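You operate a simulated robot arm through the tools that you are given. There is no shell and no other tool.

You run a simulated robot arm. Do the job below in one go: nothing can be reset, and whatever is moved stays where it is left.

JOB
Shut the yellow valve under the sink, then try the hot tap.
Fine: no water should come; close the tap and the cupboard.

The check looks at the end state, three seconds after you hand in, the way a careful person would. Anything else that was tipped, shoved, dropped, spilled or broken makes it a failure.

ROBOT AND FRAMES
A 6-joint arm with a four-finger gripper on a trunk, on a base that moves. Base frame: it is fixed to the floor where the robot stands at the start and does not move with it; the origin is under the middle of the robot, x ahead of it, y to its left, z up. Units: mm, degrees, N and s.
It reaches about 1041 mm from its shoulder. Its first joint turns from -166.0 to 166.0 degrees. Places, roughly: hot tap [-1000, -4000, 1000]; left sink door [-600, -3700, 400]; water valve [-600, -3900, 500]. Payload 3.67 kg.
The tool frame sits at the grasp point between the pads (the TCP): z along the fingers, y along the line on which they close. The tips reach 28 mm beyond it. The gripper opens to 112 mm; its body begins 73 mm behind the TCP.
Orientation is that of the tool frame in the base frame, as [roll, pitch, yaw] about the fixed x, y, z axes, in that order (R = Rz(yaw) Ry(pitch) Rx(roll)). With the fingers straight down and closing along the base's y, the tool's x points along the base's -x, its y along +y and its z along -z.

CONTROLS
- The arm moves only by the tool play_rows. Its argument "series" is a list of rows, each a list of 7 numbers: the shift along the base's x, y, z in mm, then the turn, a rotation vector about the base's x, y, z in degrees, then the finger opening in mm, from 0 to 112. In form: [[x, y, z, wx, wy, wz, hand], ...]. A call has 1 to 20 rows; each row is the pose to reach, as a shift and turn from the pose commanded when the call began. A row lasts 0.2 s, in which the tool goes at most 50 mm and 8.6 degrees; a call with a longer step from one row to the next is refused whole, and so is a gripper value outside its range. A pose out of reach is approached as far as the arm can. The call stops where the force on the tool passes 90 N (or 10 N more than at its start, if that is more) or the arm is blocked; 0.2 s more then pass. Each finger travels about 102.5 mm/s and halts on what it meets, pressing with about 40 N; the grip force reading is that of the motor and also rises with nothing between the fingers. The clock runs only during rows and for 0.2 s after the last one: add rows that repeat a pose to give the fingers time. The reply holds the time, the measured pose of the TCP, the force on the tool along the base axes, the opening and the grip force, in the units named above and with some noise, with the torque about the TCP (base axes, N m) and any sound that the robot's microphone picked up, and new pictures: "views" is both (left out), scene, wrist or none.
- Cameras (640 x 400 px; columns grow to the right, rows downward): "scene" is now at [109, 202, 1331.1]; the picture's right is [-0.13, -0.99, 0.00], its down [-0.54, 0.07, -0.84] and it looks along [0.83, -0.11, -0.54] (base axes); focal length 287 px, centre (320, 200). "wrist" rides on the gripper at [60, -18, -104] in the tool frame; the picture's right is [0.29, 0.96, 0.00], its down [-0.80, 0.24, -0.55] and it looks along [-0.53, 0.16, 0.83] (tool axes); focal length 234 px, centre (320, 200). There is no depth. A picture from a camera that has moved, and an enlarged one, comes with that camera's place and axes in the base frame and with its lens.
- base_move(legs): drives the robot by 1 to 6 legs, each [ahead, left, turn to the left] in mm, mm and degrees, along the robot's own axes; the way and the turn of a leg run together, so that a leg with both is an arc; at most 1500 mm and 180 degrees a leg. The arm and the cameras ride along, it lands a little off, and it stops where it bumps. It gives what a move gives, and a new picture of the scene camera.
- aim_head(pan, tilt): turns the head with the scene camera to pan (to the left, within 143 degrees either way) and tilt (down, from -29 to 69), counted from straight ahead of the robot. It gives what a move gives, and a new picture of the scene camera.
- zoom(camera, box): a new picture of the part [left, top, right, bottom] of that camera's present view, enlarged. The clock stands still meanwhile.
- close_job(): hands the job in; it is judged then, once.

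Nothing tells you exact positions but the pictures and the camera data. Unless the task says otherwise, let go and move clear before handing in.

The tools are called after "Emit:" by a JSON object that holds its "api" and its "payload". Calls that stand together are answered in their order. play_rows: Moves the arm, as the interface text tells. Its arguments: {"type":"object","properties":{"series":{"type":"array","items":{"type":"array","items":{"type":"number"}}},"views":{"type":"string","enum":["both","scene","wrist","none"]}},"required":["series"]} The other tools are called the same way: base_move (legs) drives the base; aim_head (pan, tilt) turns the head that bears the scene camera; zoom (camera, box) takes an enlarged picture of a part of a camera's view; close_job () hands the job in.

At the start:

```text
time_s: 0.0
ee_pos: [716.2, -222.7, 757.2]
ee_rot: [-180.0, -0.1, 180.0]
ft_force: [0.1, 0.3, 0.1]
moment: [-0.02, -0.03, 0.02]
grip_width: 111.8
grasp_force: 0.0
robot x, y, heading: [-2.0, 0.1, 0.1]
head pan, tilt (commanded): [-7.5, 32.7]
```

scene: 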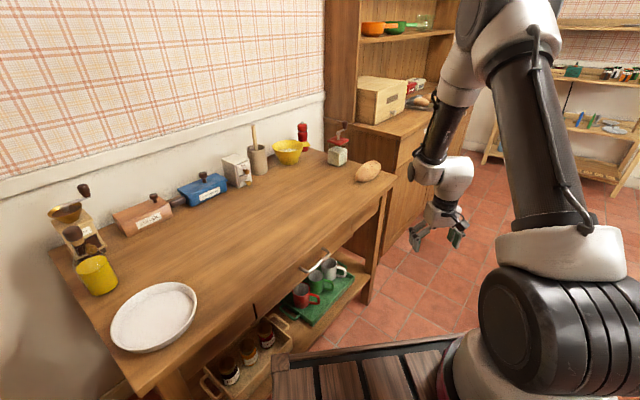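
wrist: 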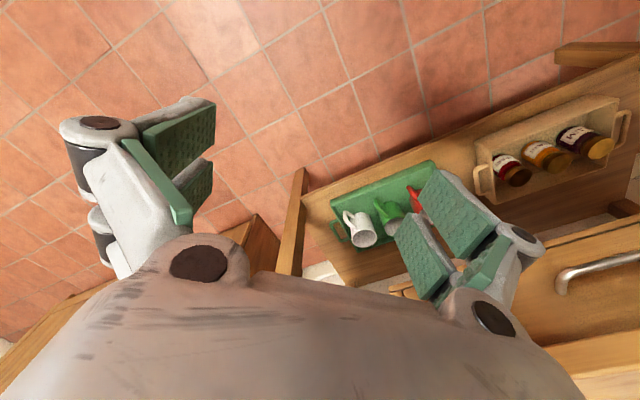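

I see a worktable with kitchen items to my front left, and the gripper is out over the floor at front right. The sink should be about 4 m to my right and slightly behind, so I'll turn the head that way to look before driving.

Emit:
{"api": "aim_head", "payload": {"pan": -100, "tilt": 20}}

```text
time_s: 1.7
ee_pos: [715.9, -221.8, 756.8]
ee_rot: [-179.9, 0.0, -180.0]
ft_force: [0.2, 0.1, 0.2]
moment: [0.0, -0.01, 0.01]
grip_width: 112.1
grasp_force: 0.0
robot x, y, heading: [1.8, 2.1, -0.1]
head pan, tilt (commanded): [-100.0, 20.0]
camera scene: at [4.4, 122.0, 1351.4], right [-0.98, 0.17, 0.0], down [0.06, 0.34, -0.94], along [-0.16, -0.93, -0.34], focal length 287 px, centre (320, 200)
```

scene: 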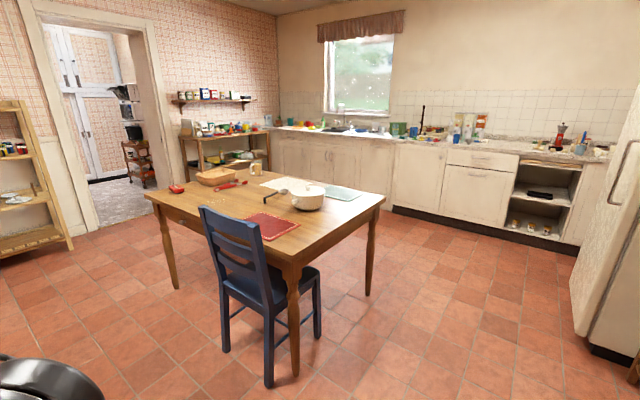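

There's a dining table and a blue chair between me and the sink, which sits under the window. I'll zoom in on the sink area and on the route to it.

Emit:
{"api": "zoom", "payload": {"camera": "scene", "box": [250, 80, 450, 205]}}

Emit:
{"api": "zoom", "payload": {"camera": "scene", "box": [130, 80, 330, 205]}}

Emit:
{"api": "zoom", "payload": {"camera": "scene", "box": [380, 80, 640, 242]}}

```text
3.20 times, centred on (350, 142) of scene
camera zoom: at [4.4, 122.0, 1351.4], right [-0.98, 0.17, 0.0], down [0.06, 0.34, -0.94], along [-0.16, -0.93, -0.34], focal length 919 px, centre (224, 384)
```

zoom: 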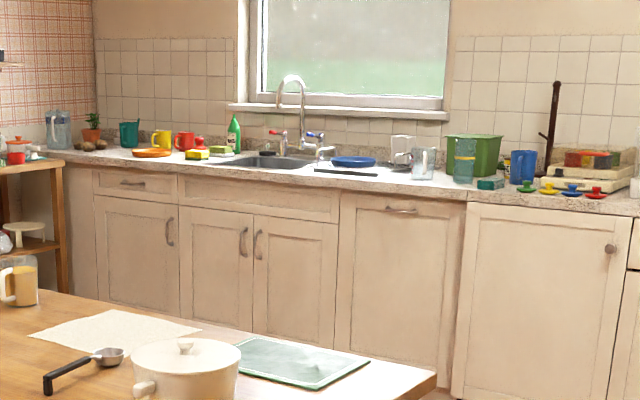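

```text
3.20 times, centred on (230, 142) of scene
camera zoom: at [4.4, 122.0, 1351.4], right [-0.98, 0.17, 0.0], down [0.06, 0.34, -0.94], along [-0.16, -0.93, -0.34], focal length 919 px, centre (608, 384)
```

zoom: 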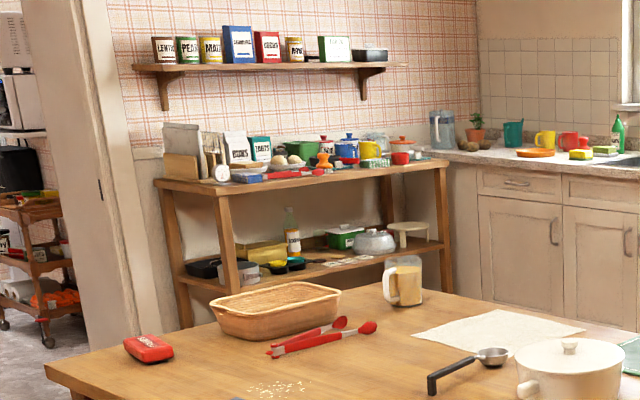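

```text
2.46 times, centred on (510, 161) of scene
camera zoom: at [4.4, 122.0, 1351.4], right [-0.98, 0.17, 0.0], down [0.06, 0.34, -0.94], along [-0.16, -0.93, -0.34], focal length 707 px, centre (-148, 296)
```

zoom: 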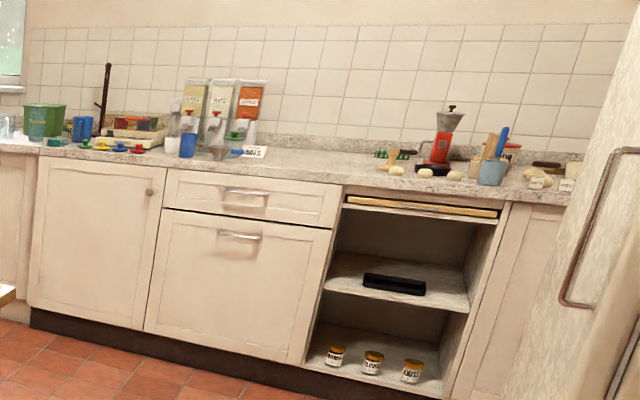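

The room sits at roughly 45° to my frame. The sink has a red (hot) and a blue (cold) tap handle, with double doors below. I'll look to the back right for the passage between the table and the fridge.

Emit:
{"api": "aim_head", "payload": {"pan": -143, "tilt": 30}}

Emit:
{"api": "aim_head", "payload": {"pan": -50, "tilt": 45}}

```text
time_s: 2.8
ee_pos: [715.0, -221.6, 756.9]
ee_rot: [-180.0, 0.0, -180.0]
ft_force: [0.9, 0.5, 0.6]
moment: [0.01, 0.0, 0.01]
grip_width: 112.2
grasp_force: 0.0
robot x, y, heading: [-2.4, -2.2, 0.1]
head pan, tilt (commanded): [-143.0, 30.0]
camera scene: at [-51.7, 159.2, 1335.4], right [-0.6, 0.8, 0.0], down [0.4, 0.3, -0.87], along [-0.69, -0.52, -0.5], focal length 287 px, centre (320, 200)
```

scene: 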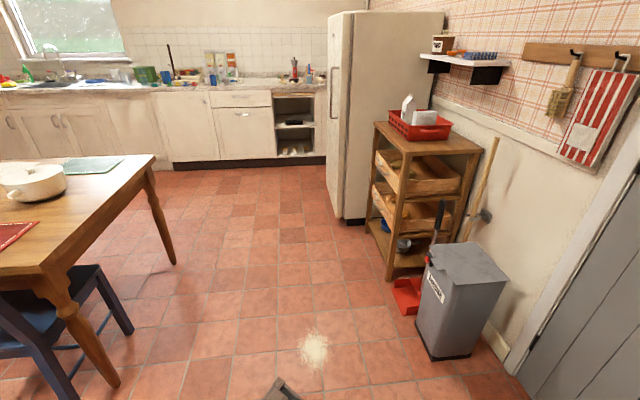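

```text
time_s: 4.5
ee_pos: [716.4, -222.1, 755.9]
ee_rot: [180.0, 0.0, 179.9]
ft_force: [0.4, 0.3, -0.6]
moment: [-0.03, -0.02, 0.0]
grip_width: 112.0
grasp_force: 0.1
robot x, y, heading: [-1.6, -2.1, 0.0]
head pan, tilt (commanded): [-50.0, 45.0]
camera scene: at [72.8, 151.4, 1312.8], right [-0.77, -0.64, 0.0], down [-0.45, 0.54, -0.71], along [0.45, -0.54, -0.71], focal length 287 px, centre (320, 200)
```

scene: 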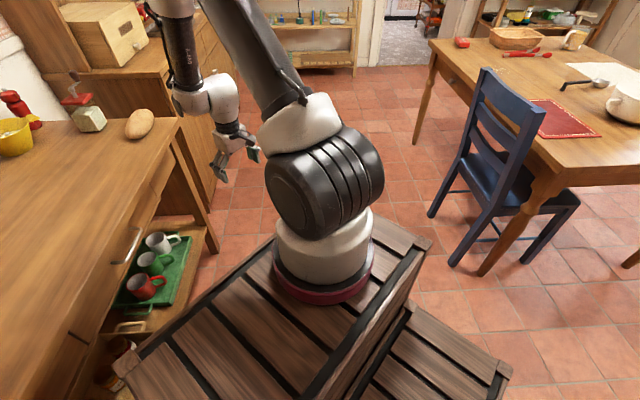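

The arm stands on a wooden crate-like base, and a clear lane runs between the table and the fridge. I'll look straight down around the base to get its footprint before I turn.

Emit:
{"api": "aim_head", "payload": {"pan": -90, "tilt": 69}}

Emit:
{"api": "aim_head", "payload": {"pan": -143, "tilt": 69}}

Emit:
{"api": "aim_head", "payload": {"pan": 100, "tilt": 60}}

Emit:
{"api": "aim_head", "payload": {"pan": 143, "tilt": 50}}

```text
time_s: 5.5
ee_pos: [716.4, -222.1, 757.4]
ee_rot: [-179.9, 0.0, -179.9]
ft_force: [0.4, -0.4, 0.3]
moment: [-0.03, -0.03, 0.0]
grip_width: 111.9
grasp_force: 0.1
robot x, y, heading: [-1.8, -0.3, 0.0]
head pan, tilt (commanded): [-90.0, 68.8]
camera scene: at [20.6, 157.8, 1283.9], right [-1.0, 0.0, 0.0], down [0.0, 0.93, -0.36], along [0.0, -0.36, -0.93], focal length 287 px, centre (320, 200)
```

scene: 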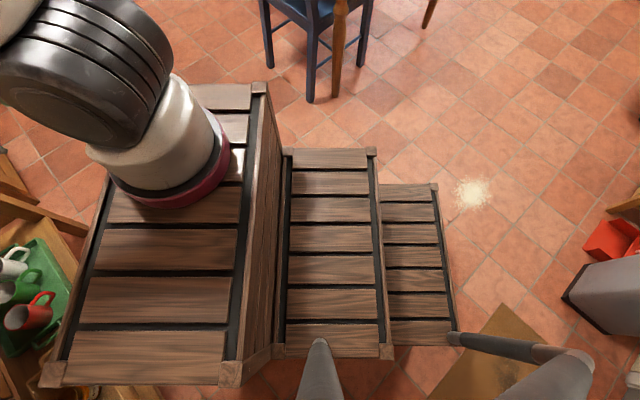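

```text
time_s: 6.8
ee_pos: [715.2, -220.8, 756.2]
ee_rot: [-180.0, 0.0, 179.9]
ft_force: [1.4, -0.3, -0.2]
moment: [0.0, 0.01, 0.02]
grip_width: 112.0
grasp_force: 0.1
robot x, y, heading: [2.6, 1.0, -0.1]
head pan, tilt (commanded): [-143.0, 68.8]
camera scene: at [-24.1, 180.1, 1283.9], right [-0.6, 0.8, 0.0], down [0.74, 0.56, -0.36], along [-0.29, -0.22, -0.93], focal length 287 px, centre (320, 200)
```

scene: 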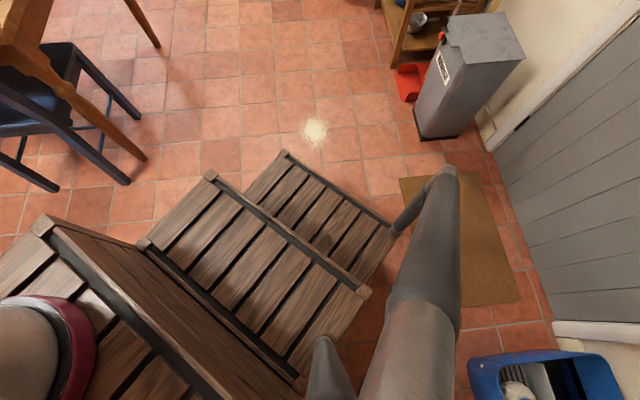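

```text
time_s: 10.2
ee_pos: [715.2, -221.6, 757.3]
ee_rot: [-179.9, 0.0, -180.0]
ft_force: [1.1, -0.1, 0.0]
moment: [0.01, 0.01, -0.03]
grip_width: 112.0
grasp_force: 0.1
robot x, y, heading: [-1.5, 0.4, -0.1]
head pan, tilt (commanded): [100.0, 60.0]
camera scene: at [9.0, 279.4, 1293.3], right [0.98, 0.17, 0.0], down [0.15, -0.85, -0.5], along [-0.09, 0.49, -0.87], focal length 287 px, centre (320, 200)
```

scene: 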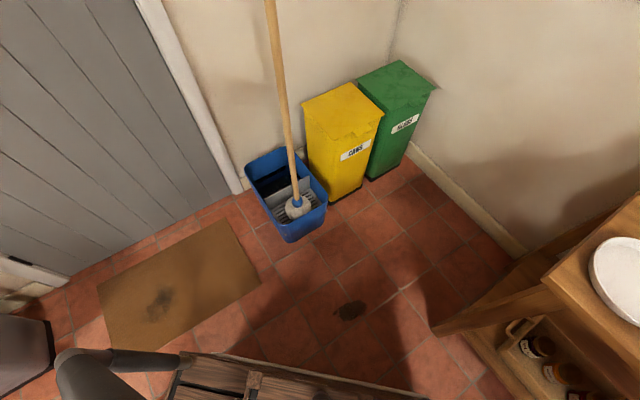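

```text
time_s: 11.3
ee_pos: [716.1, -221.7, 757.4]
ee_rot: [179.9, 0.0, 180.0]
ft_force: [0.1, 0.3, 0.4]
moment: [0.03, -0.02, 0.0]
grip_width: 111.9
grasp_force: 0.0
robot x, y, heading: [-2.2, 1.4, -0.1]
head pan, tilt (commanded): [143.0, 50.0]
camera scene: at [-40.9, 260.1, 1305.8], right [0.6, 0.8, 0.0], down [0.61, -0.46, -0.64], along [-0.51, 0.39, -0.77], focal length 287 px, centre (320, 200)
```

scene: 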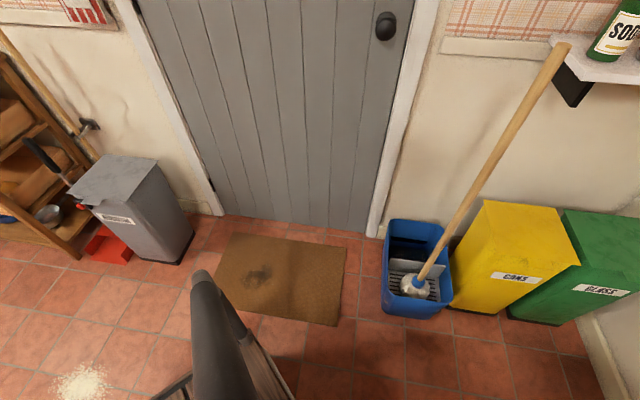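

My base is a stepped crate about 800 × 530 mm, with the arm column near its front. I'll tuck the arm in a little, then turn right to face the counter (about -134°), leaving room for the chair and the powder patch on the floor.

Emit:
{"api": "play_rows", "payload": {"series": [[-20, 0, 25, 0, 0, 0, 112], [-45, 0, 50, 0, 0, 0, 112], [-70, 0, 80, 0, 0, 0, 112], [-95, 0, 110, 0, 0, 0, 112], [-120, 0, 140, 0, 0, 0, 112]], "views": "none"}}

Emit:
{"api": "aim_head", "payload": {"pan": 0, "tilt": 35}}

```text
time_s: 12.5
ee_pos: [595.1, -223.1, 897.7]
ee_rot: [-180.0, -0.1, -179.9]
ft_force: [0.6, 0.4, -0.3]
moment: [0.04, 0.02, 0.0]
grip_width: 112.2
grasp_force: 0.0
robot x, y, heading: [0.7, -2.7, -0.2]
head pan, tilt (commanded): [143.0, 50.0]
```

```text
time_s: 14.7
ee_pos: [594.9, -223.4, 897.2]
ee_rot: [-180.0, 0.0, 179.9]
ft_force: [-0.2, -0.1, 0.3]
moment: [-0.01, -0.03, 0.04]
grip_width: 112.1
grasp_force: 0.1
robot x, y, heading: [-2.0, -3.4, -0.0]
head pan, tilt (commanded): [0.0, 35.0]
camera scene: at [108.6, 213.8, 1327.6], right [0.0, -1.0, 0.0], down [-0.57, 0.0, -0.82], along [0.82, 0.0, -0.57], focal length 287 px, centre (320, 200)
```

scene: 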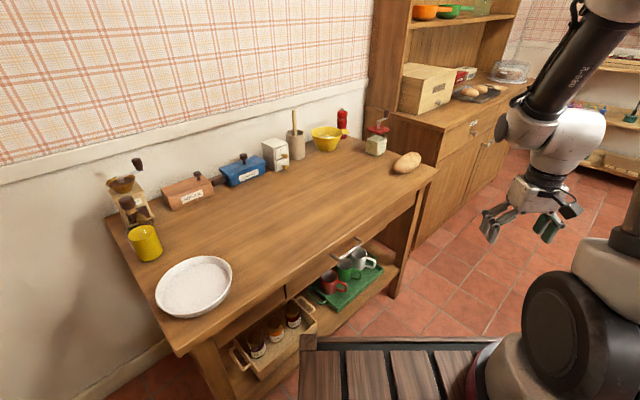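

The worktable edge is close to my front left, so I'll back up slightly before turning right by about 134°.

Emit:
{"api": "base_move", "payload": {"legs": [[-150, 0, 0], [0, 0, -134]]}}

```text
time_s: 21.6
ee_pos: [-714.1, -292.7, 897.9]
ee_rot: [180.0, 0.1, 48.2]
ft_force: [0.7, 0.1, -0.2]
moment: [0.0, 0.0, 0.01]
grip_width: 111.9
grasp_force: 0.0
robot x, y, heading: [-150.2, -0.4, -131.8]
head pan, tilt (commanded): [0.0, 35.0]
camera scene: at [-62.3, -225.0, 1327.6], right [-0.75, 0.67, 0.0], down [0.38, 0.43, -0.82], along [-0.55, -0.61, -0.57], focal length 287 px, centre (320, 200)
```

scene: 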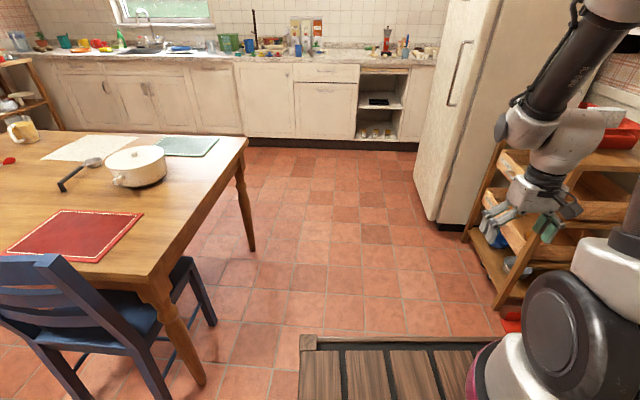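

Now I'm facing roughly toward the counter with the lane open ahead, the table on my left and the fridge on my right. I'll zoom on the counter's toe line to get the room angle.

Emit:
{"api": "zoom", "payload": {"camera": "scene", "box": [220, 50, 440, 188]}}

Emit:
{"api": "zoom", "payload": {"camera": "scene", "box": [0, 0, 240, 150]}}

```text
2.90 times, centred on (330, 119) of scene
camera zoom: at [-62.3, -225.0, 1327.6], right [-0.75, 0.67, 0.0], down [0.38, 0.43, -0.82], along [-0.55, -0.61, -0.57], focal length 832 px, centre (291, 435)
```

zoom: 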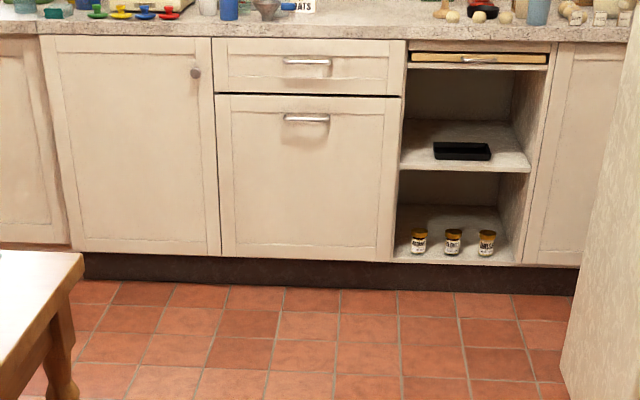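

```text
2.67 times, centred on (120, 75) of scene
camera zoom: at [-62.3, -225.0, 1327.6], right [-0.75, 0.67, 0.0], down [0.38, 0.43, -0.82], along [-0.55, -0.61, -0.57], focal length 766 px, centre (853, 533)
```

zoom: 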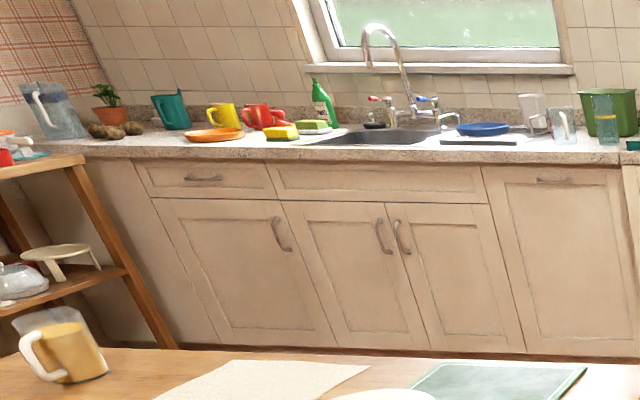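

The counter's normal is at heading about -137°, so I'll turn 5° more. Then I'll strafe left to stay off the powder patch and clear of the table, and drive ahead partway.

Emit:
{"api": "base_move", "payload": {"legs": [[0, 0, -5.2], [0, 262, 0], [500, 0, 0]]}}

```text
time_s: 26.5
ee_pos: [-928.4, -769.4, 897.1]
ee_rot: [-179.9, 0.0, 42.6]
ft_force: [-0.7, 0.3, -0.7]
moment: [-0.02, 0.02, 0.01]
grip_width: 112.2
grasp_force: 0.1
robot x, y, heading: [-337.1, -528.2, -137.5]
head pan, tilt (commanded): [0.0, 35.0]
camera scene: at [-273.9, -762.9, 1327.6], right [-0.68, 0.74, 0.0], down [0.42, 0.39, -0.82], along [-0.6, -0.56, -0.57], focal length 287 px, centre (320, 200)
```

scene: 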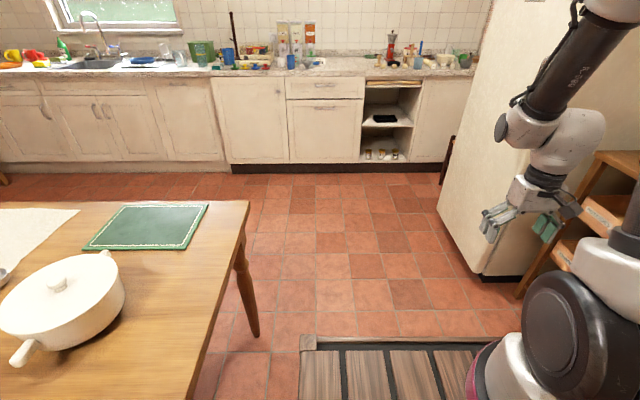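

The lane is clear: the table is about 160–200 mm from my left side and the powder is off to the right. I'll drive ahead past the table.

Emit:
{"api": "base_move", "payload": {"legs": [[800, 0, 0], [750, 0, 0]]}}

```text
time_s: 34.5
ee_pos: [-2058.5, -1860.0, 897.5]
ee_rot: [-180.0, 0.0, 43.9]
ft_force: [1.0, -0.7, -0.2]
moment: [0.01, 0.01, 0.0]
grip_width: 112.2
grasp_force: 0.1
robot x, y, heading: [-1474.8, -1609.7, -136.3]
head pan, tilt (commanded): [0.0, 35.0]
camera scene: at [-1404.2, -1839.8, 1327.6], right [-0.69, 0.72, 0.0], down [0.41, 0.4, -0.82], along [-0.59, -0.57, -0.57], focal length 287 px, centre (320, 200)
```

scene: 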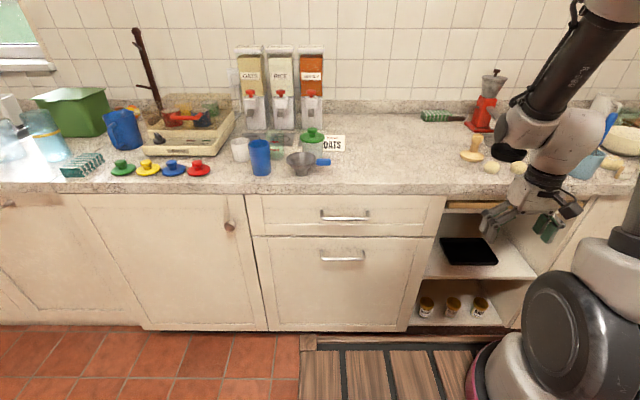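

I'm now in front of the counter, aligned to about a degree, and the sink is to my left. I'll strafe left along the counter toward it.

Emit:
{"api": "base_move", "payload": {"legs": [[0, 0, -0.9], [0, 950, 0], [0, 850, 0]]}}

```text
time_s: 43.8
ee_pos: [-865.1, -3147.4, 897.3]
ee_rot: [179.9, -0.1, 42.5]
ft_force: [-0.1, 0.7, 0.2]
moment: [0.01, -0.01, 0.04]
grip_width: 111.8
grasp_force: 0.1
robot x, y, heading: [-275.6, -2910.8, -137.6]
head pan, tilt (commanded): [0.0, 35.0]
camera scene: at [-210.1, -3143.6, 1327.6], right [-0.68, 0.74, 0.0], down [0.42, 0.39, -0.82], along [-0.6, -0.55, -0.57], focal length 287 px, centre (320, 200)
```

scene: 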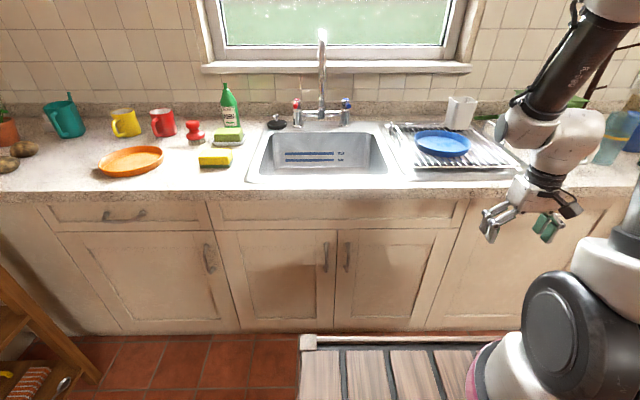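

The sink is dead ahead with its double doors, and the left door's vertical bar handle is near the centre seam. I'll zoom in on the handles and the taps.

Emit:
{"api": "zoom", "payload": {"camera": "scene", "box": [200, 200, 440, 350]}}

Emit:
{"api": "zoom", "payload": {"camera": "scene", "box": [240, 70, 400, 170]}}

Emit:
{"api": "aim_head", "payload": {"pan": 0, "tilt": 69}}

Emit:
{"api": "aim_head", "payload": {"pan": -40, "tilt": 35}}

```text
2.67 times, centred on (320, 275) of scene
camera zoom: at [-210.1, -3143.6, 1327.6], right [-0.68, 0.74, 0.0], down [0.42, 0.39, -0.82], along [-0.6, -0.55, -0.57], focal length 766 px, centre (320, 0)
```

zoom: 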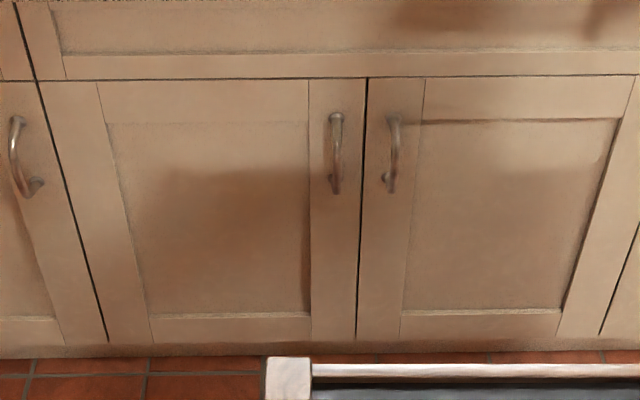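

```text
4.00 times, centred on (320, 120) of scene
camera zoom: at [-210.1, -3143.6, 1327.6], right [-0.68, 0.74, 0.0], down [0.42, 0.39, -0.82], along [-0.6, -0.55, -0.57], focal length 1149 px, centre (320, 520)
```

zoom: 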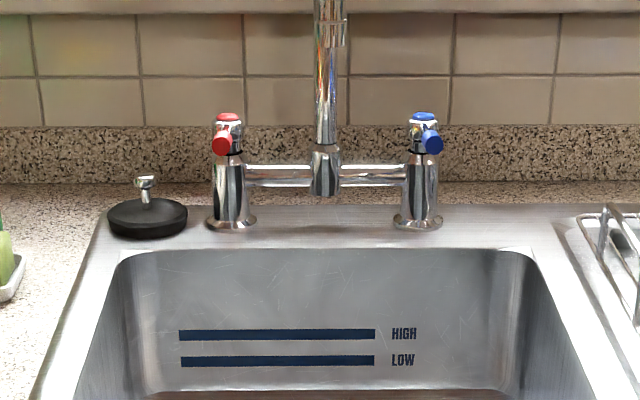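

```text
time_s: 44.8
ee_pos: [-864.4, -3148.4, 897.2]
ee_rot: [180.0, 0.0, 42.4]
ft_force: [-0.2, -0.9, 0.1]
moment: [0.0, -0.01, 0.0]
grip_width: 111.9
grasp_force: 0.1
robot x, y, heading: [-273.6, -2914.4, -137.7]
head pan, tilt (commanded): [0.0, 68.8]
camera scene: at [-186.4, -3121.9, 1283.9], right [-0.68, 0.74, 0.0], down [0.69, 0.63, -0.36], along [-0.27, -0.25, -0.93], focal length 287 px, centre (320, 200)
```

scene: 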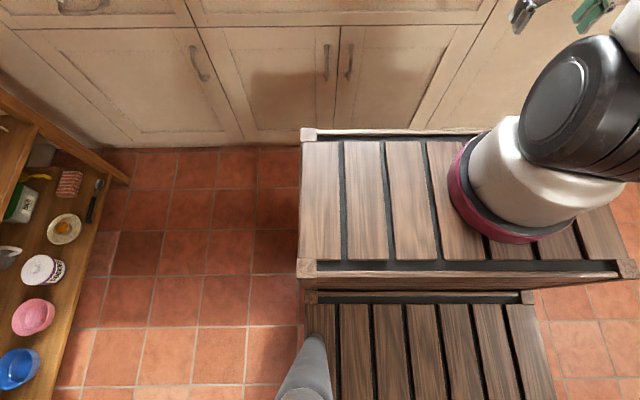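

```text
time_s: 45.9
ee_pos: [-864.3, -3147.4, 897.2]
ee_rot: [179.9, -0.1, 42.4]
ft_force: [0.5, 0.1, 0.6]
moment: [0.0, 0.0, -0.02]
grip_width: 111.9
grasp_force: 0.1
robot x, y, heading: [-275.1, -2909.6, -137.3]
head pan, tilt (commanded): [-40.0, 35.0]
camera scene: at [-233.1, -3088.0, 1327.5], right [-0.04, 1.0, 0.0], down [0.57, 0.03, -0.82], along [-0.82, -0.04, -0.57], focal length 287 px, centre (320, 200)
```

scene: 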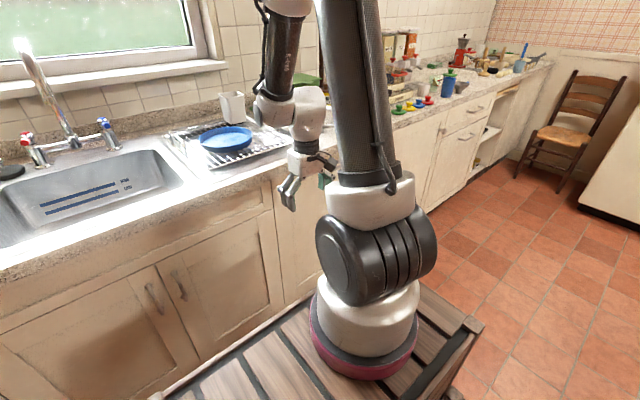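

The hot tap handle is the red one on the left. Before opening the door I'd like more room between the crate front and the cupboard for the wrist, so I'll check how far back the table is.

Emit:
{"api": "aim_head", "payload": {"pan": -143, "tilt": 50}}

Emit:
{"api": "aim_head", "payload": {"pan": 143, "tilt": 45}}

```text
time_s: 47.7
ee_pos: [-866.3, -3148.3, 897.2]
ee_rot: [180.0, 0.1, 42.5]
ft_force: [-0.5, -0.4, 0.1]
moment: [0.01, -0.01, 0.03]
grip_width: 111.9
grasp_force: 0.0
robot x, y, heading: [-279.1, -2910.4, -137.4]
head pan, tilt (commanded): [-143.0, 50.0]
camera scene: at [-131.2, -3008.3, 1305.8], right [0.98, -0.18, 0.0], down [-0.14, -0.75, -0.64], along [0.12, 0.63, -0.77], focal length 287 px, centre (320, 200)
```

scene: 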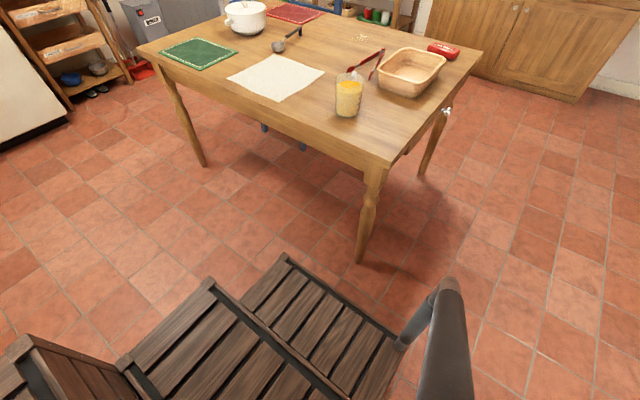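

```text
time_s: 51.6
ee_pos: [-865.5, -3148.9, 897.0]
ee_rot: [-179.9, 0.0, 42.5]
ft_force: [1.6, 0.6, -0.5]
moment: [0.0, 0.0, -0.01]
grip_width: 112.0
grasp_force: 0.0
robot x, y, heading: [-279.1, -2910.1, -137.2]
head pan, tilt (commanded): [143.0, 45.0]
camera scene: at [-64.2, -3076.2, 1312.8], right [0.1, -1.0, 0.0], down [-0.7, -0.07, -0.71], along [0.7, 0.07, -0.71], focal length 287 px, centre (320, 200)
```

scene: 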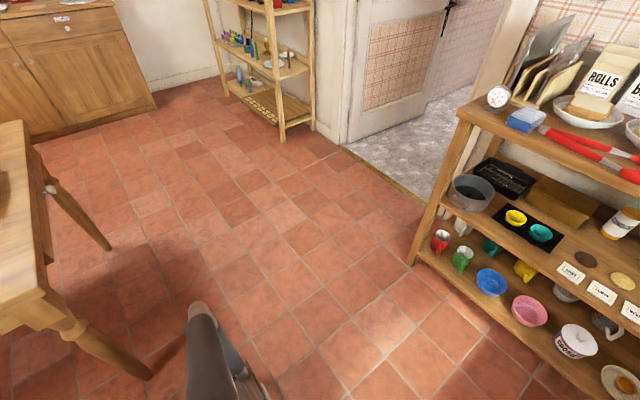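

There's about 250 mm behind me to the table edge. I'll back up 130 mm and strafe 150 mm left so the arm is better centred on the left door.

Emit:
{"api": "base_move", "payload": {"legs": [[-130, 0, 0], [0, 150, 0]]}}

Emit:
{"api": "aim_head", "payload": {"pan": 0, "tilt": 40}}

```text
time_s: 53.8
ee_pos: [-667.1, -3171.4, 896.2]
ee_rot: [-180.0, 0.0, 42.4]
ft_force: [-0.8, -0.5, -1.3]
moment: [0.0, -0.03, 0.03]
grip_width: 111.9
grasp_force: 0.1
robot x, y, heading: [-80.3, -2935.7, -137.4]
head pan, tilt (commanded): [143.0, 45.0]
camera scene: at [133.0, -3099.8, 1312.8], right [0.1, -1.0, 0.0], down [-0.7, -0.07, -0.71], along [0.7, 0.07, -0.71], focal length 287 px, centre (320, 200)
```

scene: 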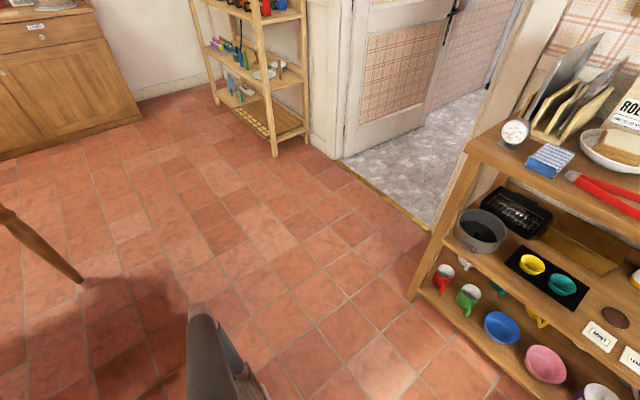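

```text
time_s: 56.1
ee_pos: [-667.1, -3171.2, 897.2]
ee_rot: [-180.0, 0.0, 42.5]
ft_force: [0.3, 0.2, -0.3]
moment: [-0.02, 0.01, -0.01]
grip_width: 111.9
grasp_force: 0.0
robot x, y, heading: [-79.4, -2931.8, -137.3]
head pan, tilt (commanded): [0.0, 40.0]
camera scene: at [-10.7, -3165.0, 1320.0], right [-0.68, 0.74, 0.0], down [0.47, 0.43, -0.77], along [-0.56, -0.52, -0.64], focal length 287 px, centre (320, 200)
```

scene: 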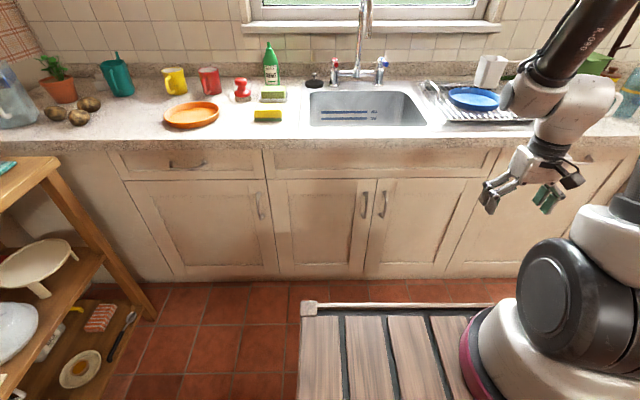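

Robot is at a good standoff now. I'll zoom in to refine the handle position from this second view.

Emit:
{"api": "zoom", "payload": {"camera": "scene", "box": [280, 160, 440, 260]}}

Emit:
{"api": "zoom", "payload": {"camera": "scene", "box": [240, 40, 440, 165]}}

```text
4.00 times, centred on (360, 210) of scene
camera zoom: at [-10.7, -3165.0, 1320.0], right [-0.68, 0.74, 0.0], down [0.47, 0.43, -0.77], along [-0.56, -0.52, -0.64], focal length 1149 px, centre (160, 160)
```

zoom: 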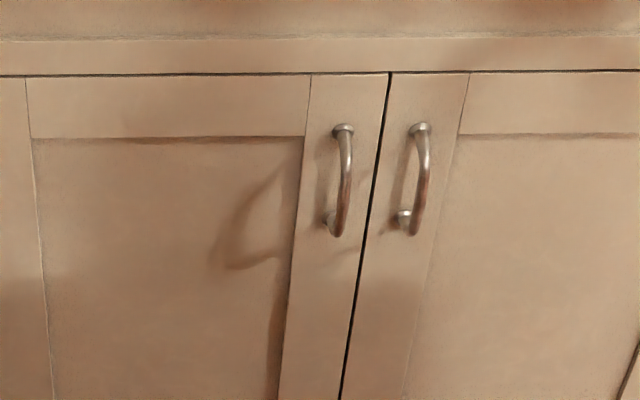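

```text
3.20 times, centred on (340, 102) of scene
camera zoom: at [-10.7, -3165.0, 1320.0], right [-0.68, 0.74, 0.0], down [0.47, 0.43, -0.77], along [-0.56, -0.52, -0.64], focal length 919 px, centre (256, 512)
```

zoom: 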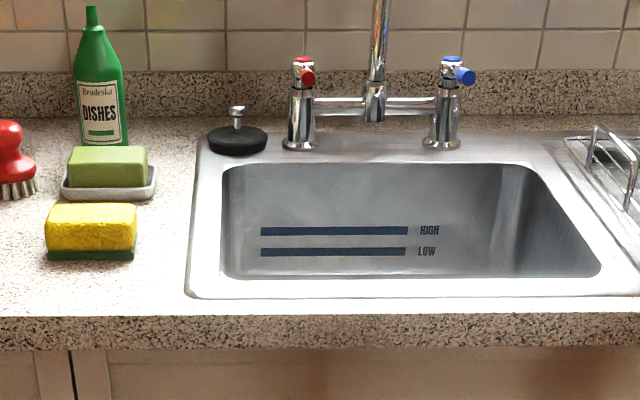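

The left door handle bar is at about (-706, -3580, 607), running vertically from z≈545 to 668 and standing about 30 mm off the door. I'll move the gripper in front of it while turning the fingers to point at the cupboard, in two halves.

Emit:
{"api": "play_rows", "payload": {"series": [[5, -26, -24, -5.1, 5.5, 0, 100], [10, -53, -48, -10.2, 11.0, 0, 90], [15, -79, -72, -15.3, 16.5, 0, 80], [21, -105, -97, -20.5, 21.9, 0, 70], [26, -131, -121, -25.6, 27.4, 0, 60], [31, -158, -145, -30.7, 32.9, 0, 50]], "views": "both"}}

```text
time_s: 57.5
ee_pos: [-630.4, -3379.0, 809.3]
ee_rot: [170.2, 42.7, 37.7]
ft_force: [-13.1, 5.2, -0.8]
moment: [-0.25, -0.74, 0.65]
grip_width: 49.9
grasp_force: 0.1
out of reach, approached as far as the arm can: row 3, 4, 5, 6
robot x, y, heading: [-79.9, -2933.2, -137.4]
head pan, tilt (commanded): [0.0, 40.0]
camera scene: at [-11.9, -3163.5, 1320.3], right [-0.67, 0.74, 0.0], down [0.48, 0.43, -0.77], along [-0.57, -0.52, -0.64], focal length 287 px, centre (320, 200)
camera wrist: at [-564.4, -3282.8, 840.8], right [0.83, -0.55, -0.08], down [-0.06, -0.23, 0.97], along [-0.55, -0.8, -0.22], focal length 234 px, centre (320, 200)
```

scene: 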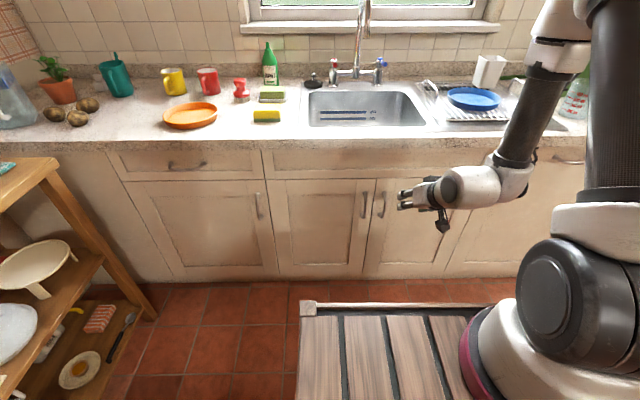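
wrist: 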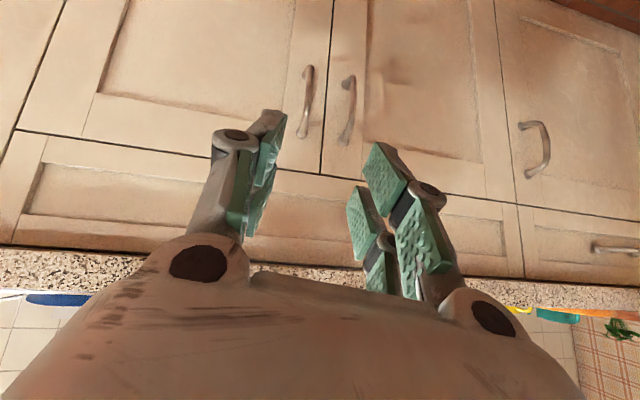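

The mid-pose was too folded for the arm, so it only got partway (TCP at about (-630, -3379, 809)). I'll send a hold row to see where it settles before going on.

Emit:
{"api": "play_rows", "payload": {"series": [[0, 0, 0, 0, 0, 0, 50]], "views": "none"}}

```text
time_s: 57.9
ee_pos: [-636.9, -3378.2, 809.4]
ee_rot: [171.1, 42.8, 35.9]
ft_force: [0.3, 0.6, -0.7]
moment: [0.0, 0.01, 0.0]
grip_width: 50.0
grasp_force: 0.1
robot x, y, heading: [-76.3, -2930.6, -137.8]
head pan, tilt (commanded): [0.0, 40.0]
```

It's holding steady, so I'll go down and forward first to unfold the arm. Then I'll finish turning the fingers to horizontal, about 100 mm in front of the handle.

Emit:
{"api": "play_rows", "payload": {"series": [[0, -22, -34, 0, 0, 0, 50], [1, -45, -67, 0, 0, 0, 50], [1, -68, -101, 0, 0, 0, 50], [2, -90, -135, -2, 2.8, 0, 50], [2, -113, -168, -4.5, 6.4, 0, 50], [3, -135, -202, -9, 12.9, -0.5, 50], [3, -135, -202, -13.5, 19.3, -0.8, 50], [3, -135, -202, -18, 25.8, -1.1, 50], [3, -135, -202, -22.6, 32.2, -1.4, 50], [3, -135, -202, -27.1, 38.7, -1.7, 50]], "views": "both"}}

```text
time_s: 60.1
ee_pos: [-731.5, -3472.8, 596.9]
ee_rot: [107.1, 77.9, -24.3]
ft_force: [-1.0, 0.6, 0.1]
moment: [0.02, 0.01, -0.01]
grip_width: 50.1
grasp_force: 0.1
out of reach, approached as far as the arm can: row 1, 2, 3, 4, 5, 6, 7, 8, 9, 10
robot x, y, heading: [-81.4, -2935.8, -137.7]
head pan, tilt (commanded): [0.0, 40.0]
camera scene: at [-10.7, -3165.0, 1320.0], right [-0.68, 0.74, 0.0], down [0.47, 0.43, -0.77], along [-0.56, -0.52, -0.64], focal length 287 px, centre (320, 200)
camera wrist: at [-666.2, -3388.0, 540.2], right [0.75, -0.65, -0.09], down [0.39, 0.33, 0.86], along [-0.53, -0.69, 0.5], focal length 234 px, centre (320, 200)
```

scene: 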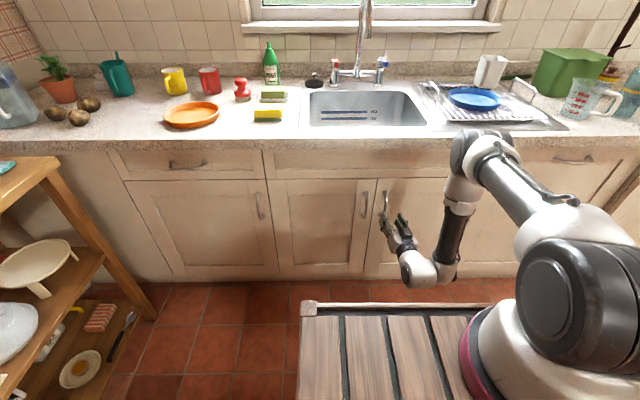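
wrist: 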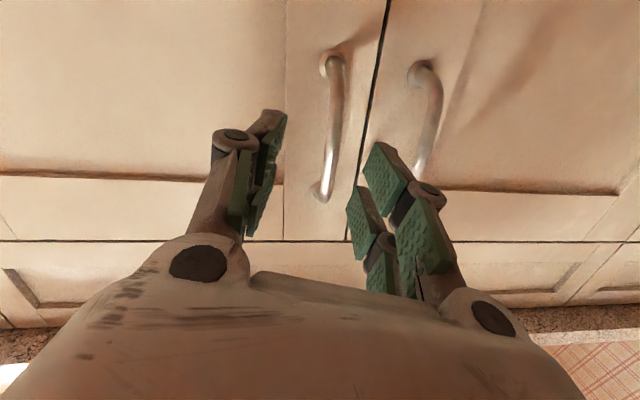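

The arm re-posed with a lower elbow and the TCP is at about (-731, -3473, 597), some 95 mm right of where I wanted. It keeps reporting limits, so I'll test a small leftward shift to see what's reachable.

Emit:
{"api": "play_rows", "payload": {"series": [[-3, -3, 0, 0, 0, 0, 50], [7, 6, 0, 0, 0, 0, 50], [15, 14, 0, 0, 0, 0, 50], [22, 20, 0, 0, 0, 0, 50]], "views": "none"}}

```text
time_s: 61.1
ee_pos: [-710.7, -3460.3, 600.7]
ee_rot: [106.3, 76.9, -25.1]
ft_force: [0.1, 0.3, 0.5]
moment: [0.0, -0.01, 0.02]
grip_width: 49.7
grasp_force: 0.1
out of reach, approached as far as the arm can: row 3, 4
robot x, y, heading: [-77.9, -2932.8, -137.9]
head pan, tilt (commanded): [0.0, 40.0]
```

The limit comes from the wrist folding too close to the base. I'll back off from the table corner by going back a bit, left past it, then back again, so the arm can approach the handle at a more open angle.

Emit:
{"api": "base_move", "payload": {"legs": [[-60, 0, 0], [0, 130, 0], [-110, 0, 0]]}}

```text
time_s: 63.8
ee_pos: [-498.8, -3438.8, 599.9]
ee_rot: [106.3, 76.9, -25.1]
ft_force: [0.5, -0.8, -0.1]
moment: [0.03, 0.02, -0.02]
grip_width: 49.9
grasp_force: 0.1
robot x, y, heading: [135.5, -2913.6, -137.7]
head pan, tilt (commanded): [0.0, 40.0]
camera scene: at [202.5, -3144.2, 1320.0], right [-0.67, 0.74, 0.0], down [0.47, 0.43, -0.77], along [-0.57, -0.52, -0.64], focal length 287 px, centre (320, 200)
```

scene: 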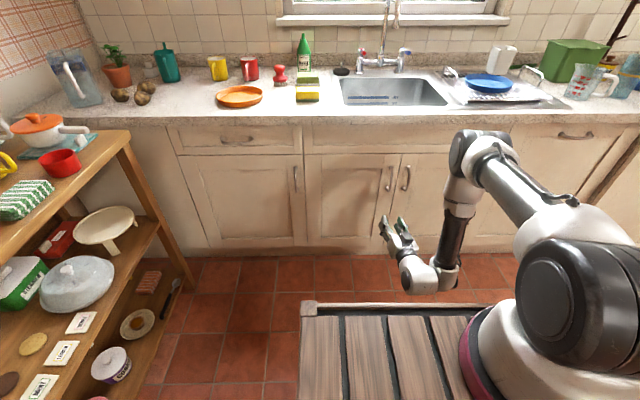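

Now the gripper is in front of the cupboard with more room. I'll bring it square to the left handle, about 95 mm short of the bar, with the fingers opened 40 mm.

Emit:
{"api": "play_rows", "payload": {"series": [[-23, -13, 1, 1, 1.9, -0.9, 45], [-46, -26, 2, 2, 3.9, -1.9, 40], [-70, -39, 3, 3, 5.8, -2.8, 40], [-93, -52, 5, 4.1, 7.7, -3.7, 40], [-116, -65, 6, 5.1, 9.7, -4.7, 40], [-139, -78, 7, 6.1, 11.6, -5.6, 40], [-139, -78, 7, 6.1, 11.6, -5.6, 40]], "views": "both"}}

```text
time_s: 65.3
ee_pos: [-682.6, -3506.2, 601.1]
ee_rot: [89.5, 85.3, -45.0]
ft_force: [0.6, 0.5, -0.5]
moment: [0.01, 0.02, 0.03]
grip_width: 40.0
grasp_force: 0.2
out of reach, approached as far as the arm can: row 1, 2, 3, 4, 5, 6, 7
robot x, y, heading: [134.7, -2914.4, -137.6]
head pan, tilt (commanded): [0.0, 40.0]
camera scene: at [202.5, -3144.2, 1320.0], right [-0.67, 0.74, 0.0], down [0.47, 0.43, -0.77], along [-0.57, -0.52, -0.64], focal length 287 px, centre (320, 200)
camera wrist: at [-619.7, -3423.1, 538.5], right [0.7, -0.68, -0.21], down [0.51, 0.27, 0.81], along [-0.5, -0.68, 0.54], focal length 234 px, centre (320, 200)
```

scene: 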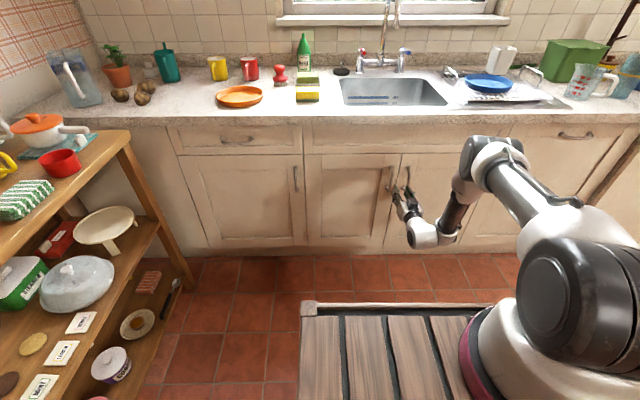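
wrist: 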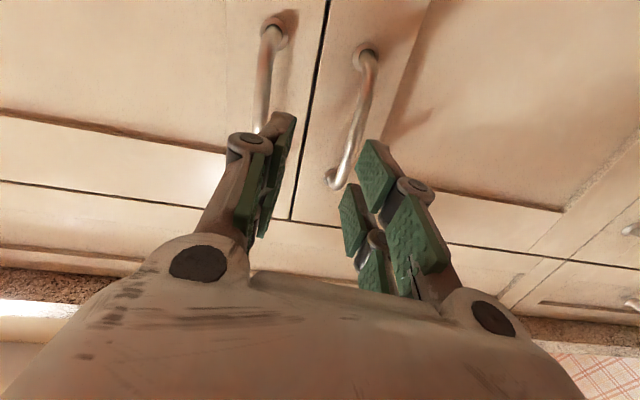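

The fingers point at the door now, but the arm can't go further left, as if a joint is at its limit there. I'll test small left and right shifts separately to work out which way the limit lies.

Emit:
{"api": "play_rows", "payload": {"series": [[10, 9, 0, 0, 0, 0, 40], [24, -6, 0, 0, 0, 0, 40]], "views": "none"}}

Emit:
{"api": "play_rows", "payload": {"series": [[15, 14, 0, 0, 0, 0, 40], [1, 29, 0, 0, 0, 0, 40], [-13, 44, 0, 0, 0, 0, 40]], "views": "none"}}

```text
time_s: 66.0
ee_pos: [-668.0, -3506.3, 600.7]
ee_rot: [89.7, 84.7, -44.1]
ft_force: [-0.3, -0.3, 0.1]
moment: [-0.01, -0.02, -0.02]
grip_width: 40.1
grasp_force: 0.0
out of reach, approached as far as the arm can: row 2
robot x, y, heading: [136.4, -2913.0, -137.2]
head pan, tilt (commanded): [0.0, 40.0]
```

```text
time_s: 66.8
ee_pos: [-678.3, -3463.1, 600.4]
ee_rot: [89.6, 84.7, -44.8]
ft_force: [0.4, -1.0, -0.7]
moment: [0.02, 0.02, -0.05]
grip_width: 39.9
grasp_force: 0.0
out of reach, approached as far as the arm can: row 1, 2
robot x, y, heading: [130.7, -2912.0, -137.4]
head pan, tilt (commanded): [0.0, 40.0]
```

The pattern suggests the arm's first joint is near its stop when working straight ahead, because the dead zone appears to lie right in front of the robot. I'll turn the base about 40° left so the sink ends up to the arm's right, then strafe right.

Emit:
{"api": "base_move", "payload": {"legs": [[0, 0, 40], [0, -160, 0]]}}

Emit:
{"api": "aim_head", "payload": {"pan": -40, "tilt": 40}}

```text
time_s: 70.0
ee_pos: [-307.7, -3831.4, 599.9]
ee_rot: [89.4, 84.7, -5.4]
ft_force: [0.0, -0.5, 0.6]
moment: [-0.01, 0.02, -0.02]
grip_width: 39.9
grasp_force: 0.0
robot x, y, heading: [-26.5, -2892.3, -98.3]
head pan, tilt (commanded): [0.0, 40.0]
camera scene: at [171.6, -3026.4, 1320.0], right [-0.99, 0.14, 0.0], down [0.09, 0.64, -0.77], along [-0.11, -0.76, -0.64], focal length 287 px, centre (320, 200)
```

scene: 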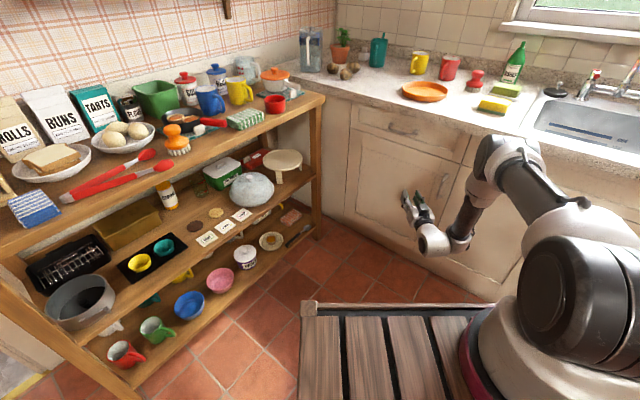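

```text
time_s: 71.1
ee_pos: [-306.4, -3832.2, 600.8]
ee_rot: [89.5, 84.7, -5.5]
ft_force: [0.3, -0.3, 0.5]
moment: [0.04, -0.04, 0.03]
grip_width: 40.0
grasp_force: 0.2
robot x, y, heading: [-25.7, -2890.7, -98.3]
head pan, tilt (commanded): [-40.0, 40.0]
camera scene: at [120.4, -2999.0, 1320.0], right [-0.67, 0.74, 0.0], down [0.48, 0.43, -0.77], along [-0.57, -0.51, -0.64], focal length 287 px, centre (320, 200)
```

scene: 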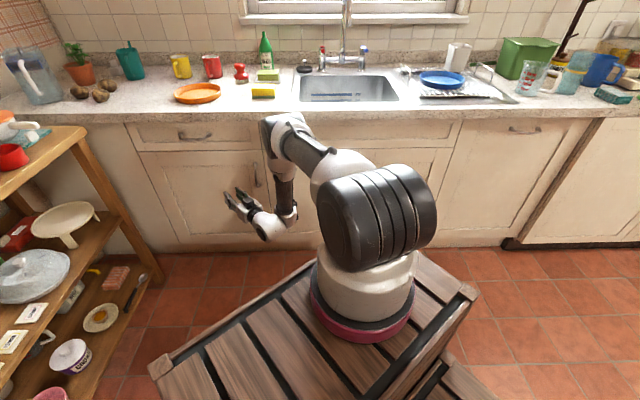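

The base is now turned and strafed to about (-26, -2891) at heading -98°. I'll swing the gripper right to the pre-grasp pose in front of the left sink door handle, squaring it to the door on the way.

Emit:
{"api": "play_rows", "payload": {"series": [[-29, 30, 1, 0.2, 0.4, -3.8, 40], [-58, 59, 1, 0.4, 0.9, -7.6, 40], [-88, 89, 2, 0.7, 1.3, -11.5, 40], [-117, 118, 2, 0.9, 1.8, -15.3, 40], [-146, 148, 3, 1.1, 2.2, -19.1, 40], [-175, 177, 3, 1.3, 2.7, -22.9, 40], [-204, 207, 4, 1.5, 3.1, -26.7, 40], [-233, 236, 4, 1.7, 3.6, -30.5, 40], [-263, 266, 5, 2, 4, -34.4, 40], [-292, 295, 5, 2.2, 4.5, -38.2, 40], [-321, 325, 6, 2.4, 4.9, -42, 40], [-321, 325, 6, 2.4, 4.9, -42, 40]], "views": "both"}}

```text
time_s: 73.7
ee_pos: [-674.3, -3543.5, 595.4]
ee_rot: [88.1, 82.1, -48.0]
ft_force: [0.6, -1.2, -1.3]
moment: [-0.01, -0.01, -0.02]
grip_width: 40.0
grasp_force: 0.0
out of reach, approached as far as the arm can: row 1, 2, 3, 4, 5, 6, 7, 8, 9, 10, 11, 12
robot x, y, heading: [-26.0, -2892.3, -98.0]
head pan, tilt (commanded): [-40.0, 40.0]
camera scene: at [120.4, -2999.0, 1320.0], right [-0.67, 0.75, 0.0], down [0.48, 0.43, -0.77], along [-0.57, -0.51, -0.64], focal length 287 px, centre (320, 200)
camera wrist: at [-606.2, -3465.3, 531.2], right [0.68, -0.71, -0.15], down [0.49, 0.29, 0.82], along [-0.54, -0.64, 0.55], focal length 234 px, centre (320, 200)
```

scene: 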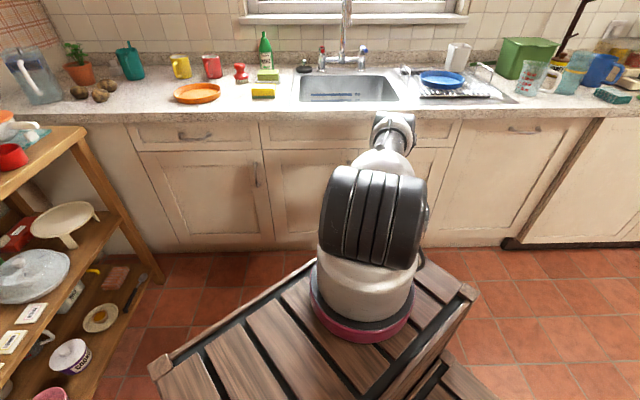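
wrist: 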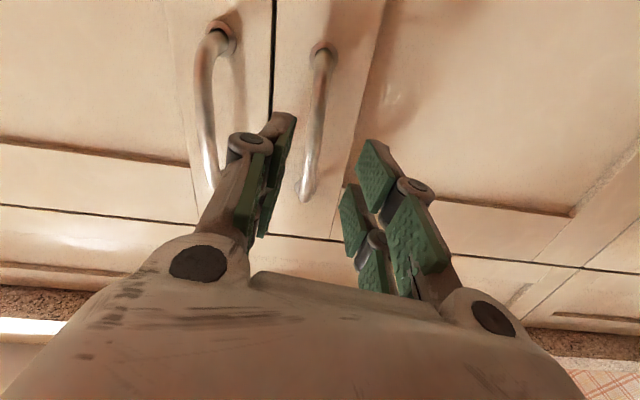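

The gripper has slid about 60 mm closer than I asked but is in line with the handle, so the limit seems to be pitching the wrist this far up. I'll tilt the fingers about 35° downward instead (the bar is vertical, so this still works) and back off to clear the handle.

Emit:
{"api": "play_rows", "payload": {"series": [[7, 7, 4, 5.9, -4.1, 0.3, 40], [14, 14, 8, 11.9, -8.1, 0.6, 40], [22, 20, 12, 17.8, -12.2, 0.9, 40], [29, 27, 16, 23.8, -16.2, 1.2, 40], [36, 34, 20, 29.7, -20.3, 1.5, 40], [36, 34, 20, 29.7, -20.3, 1.5, 40]], "views": "both"}}

```text
time_s: 75.1
ee_pos: [-673.3, -3519.4, 622.3]
ee_rot: [173.3, 53.8, 38.6]
ft_force: [0.2, 0.0, -0.3]
moment: [-0.02, 0.03, 0.03]
grip_width: 40.1
grasp_force: 0.0
out of reach, approached as far as the arm can: row 1, 2, 3, 4, 5, 6
robot x, y, heading: [-26.3, -2892.2, -98.2]
head pan, tilt (commanded): [-40.0, 40.0]
camera scene: at [120.3, -2998.9, 1320.0], right [-0.67, 0.75, 0.0], down [0.48, 0.43, -0.77], along [-0.57, -0.51, -0.64], focal length 287 px, centre (320, 200)
camera wrist: at [-600.9, -3423.1, 633.4], right [0.8, -0.58, -0.17], down [0.11, -0.14, 0.98], along [-0.6, -0.8, -0.05], focal length 234 px, centre (320, 200)
```

scene: 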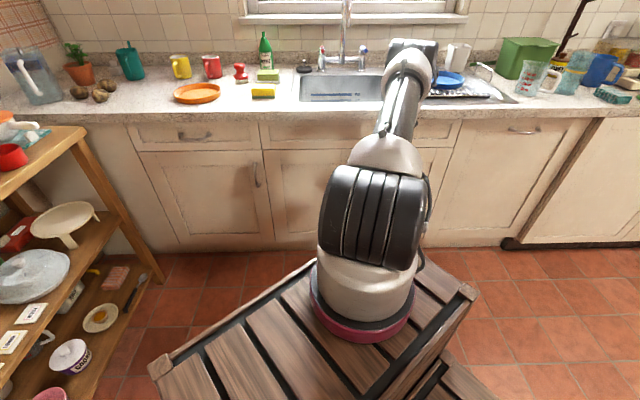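
wrist: 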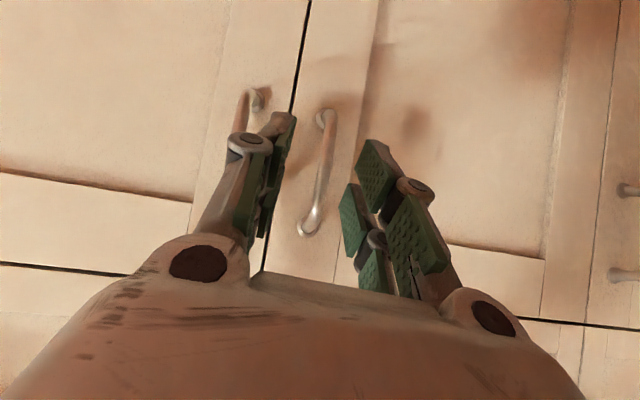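

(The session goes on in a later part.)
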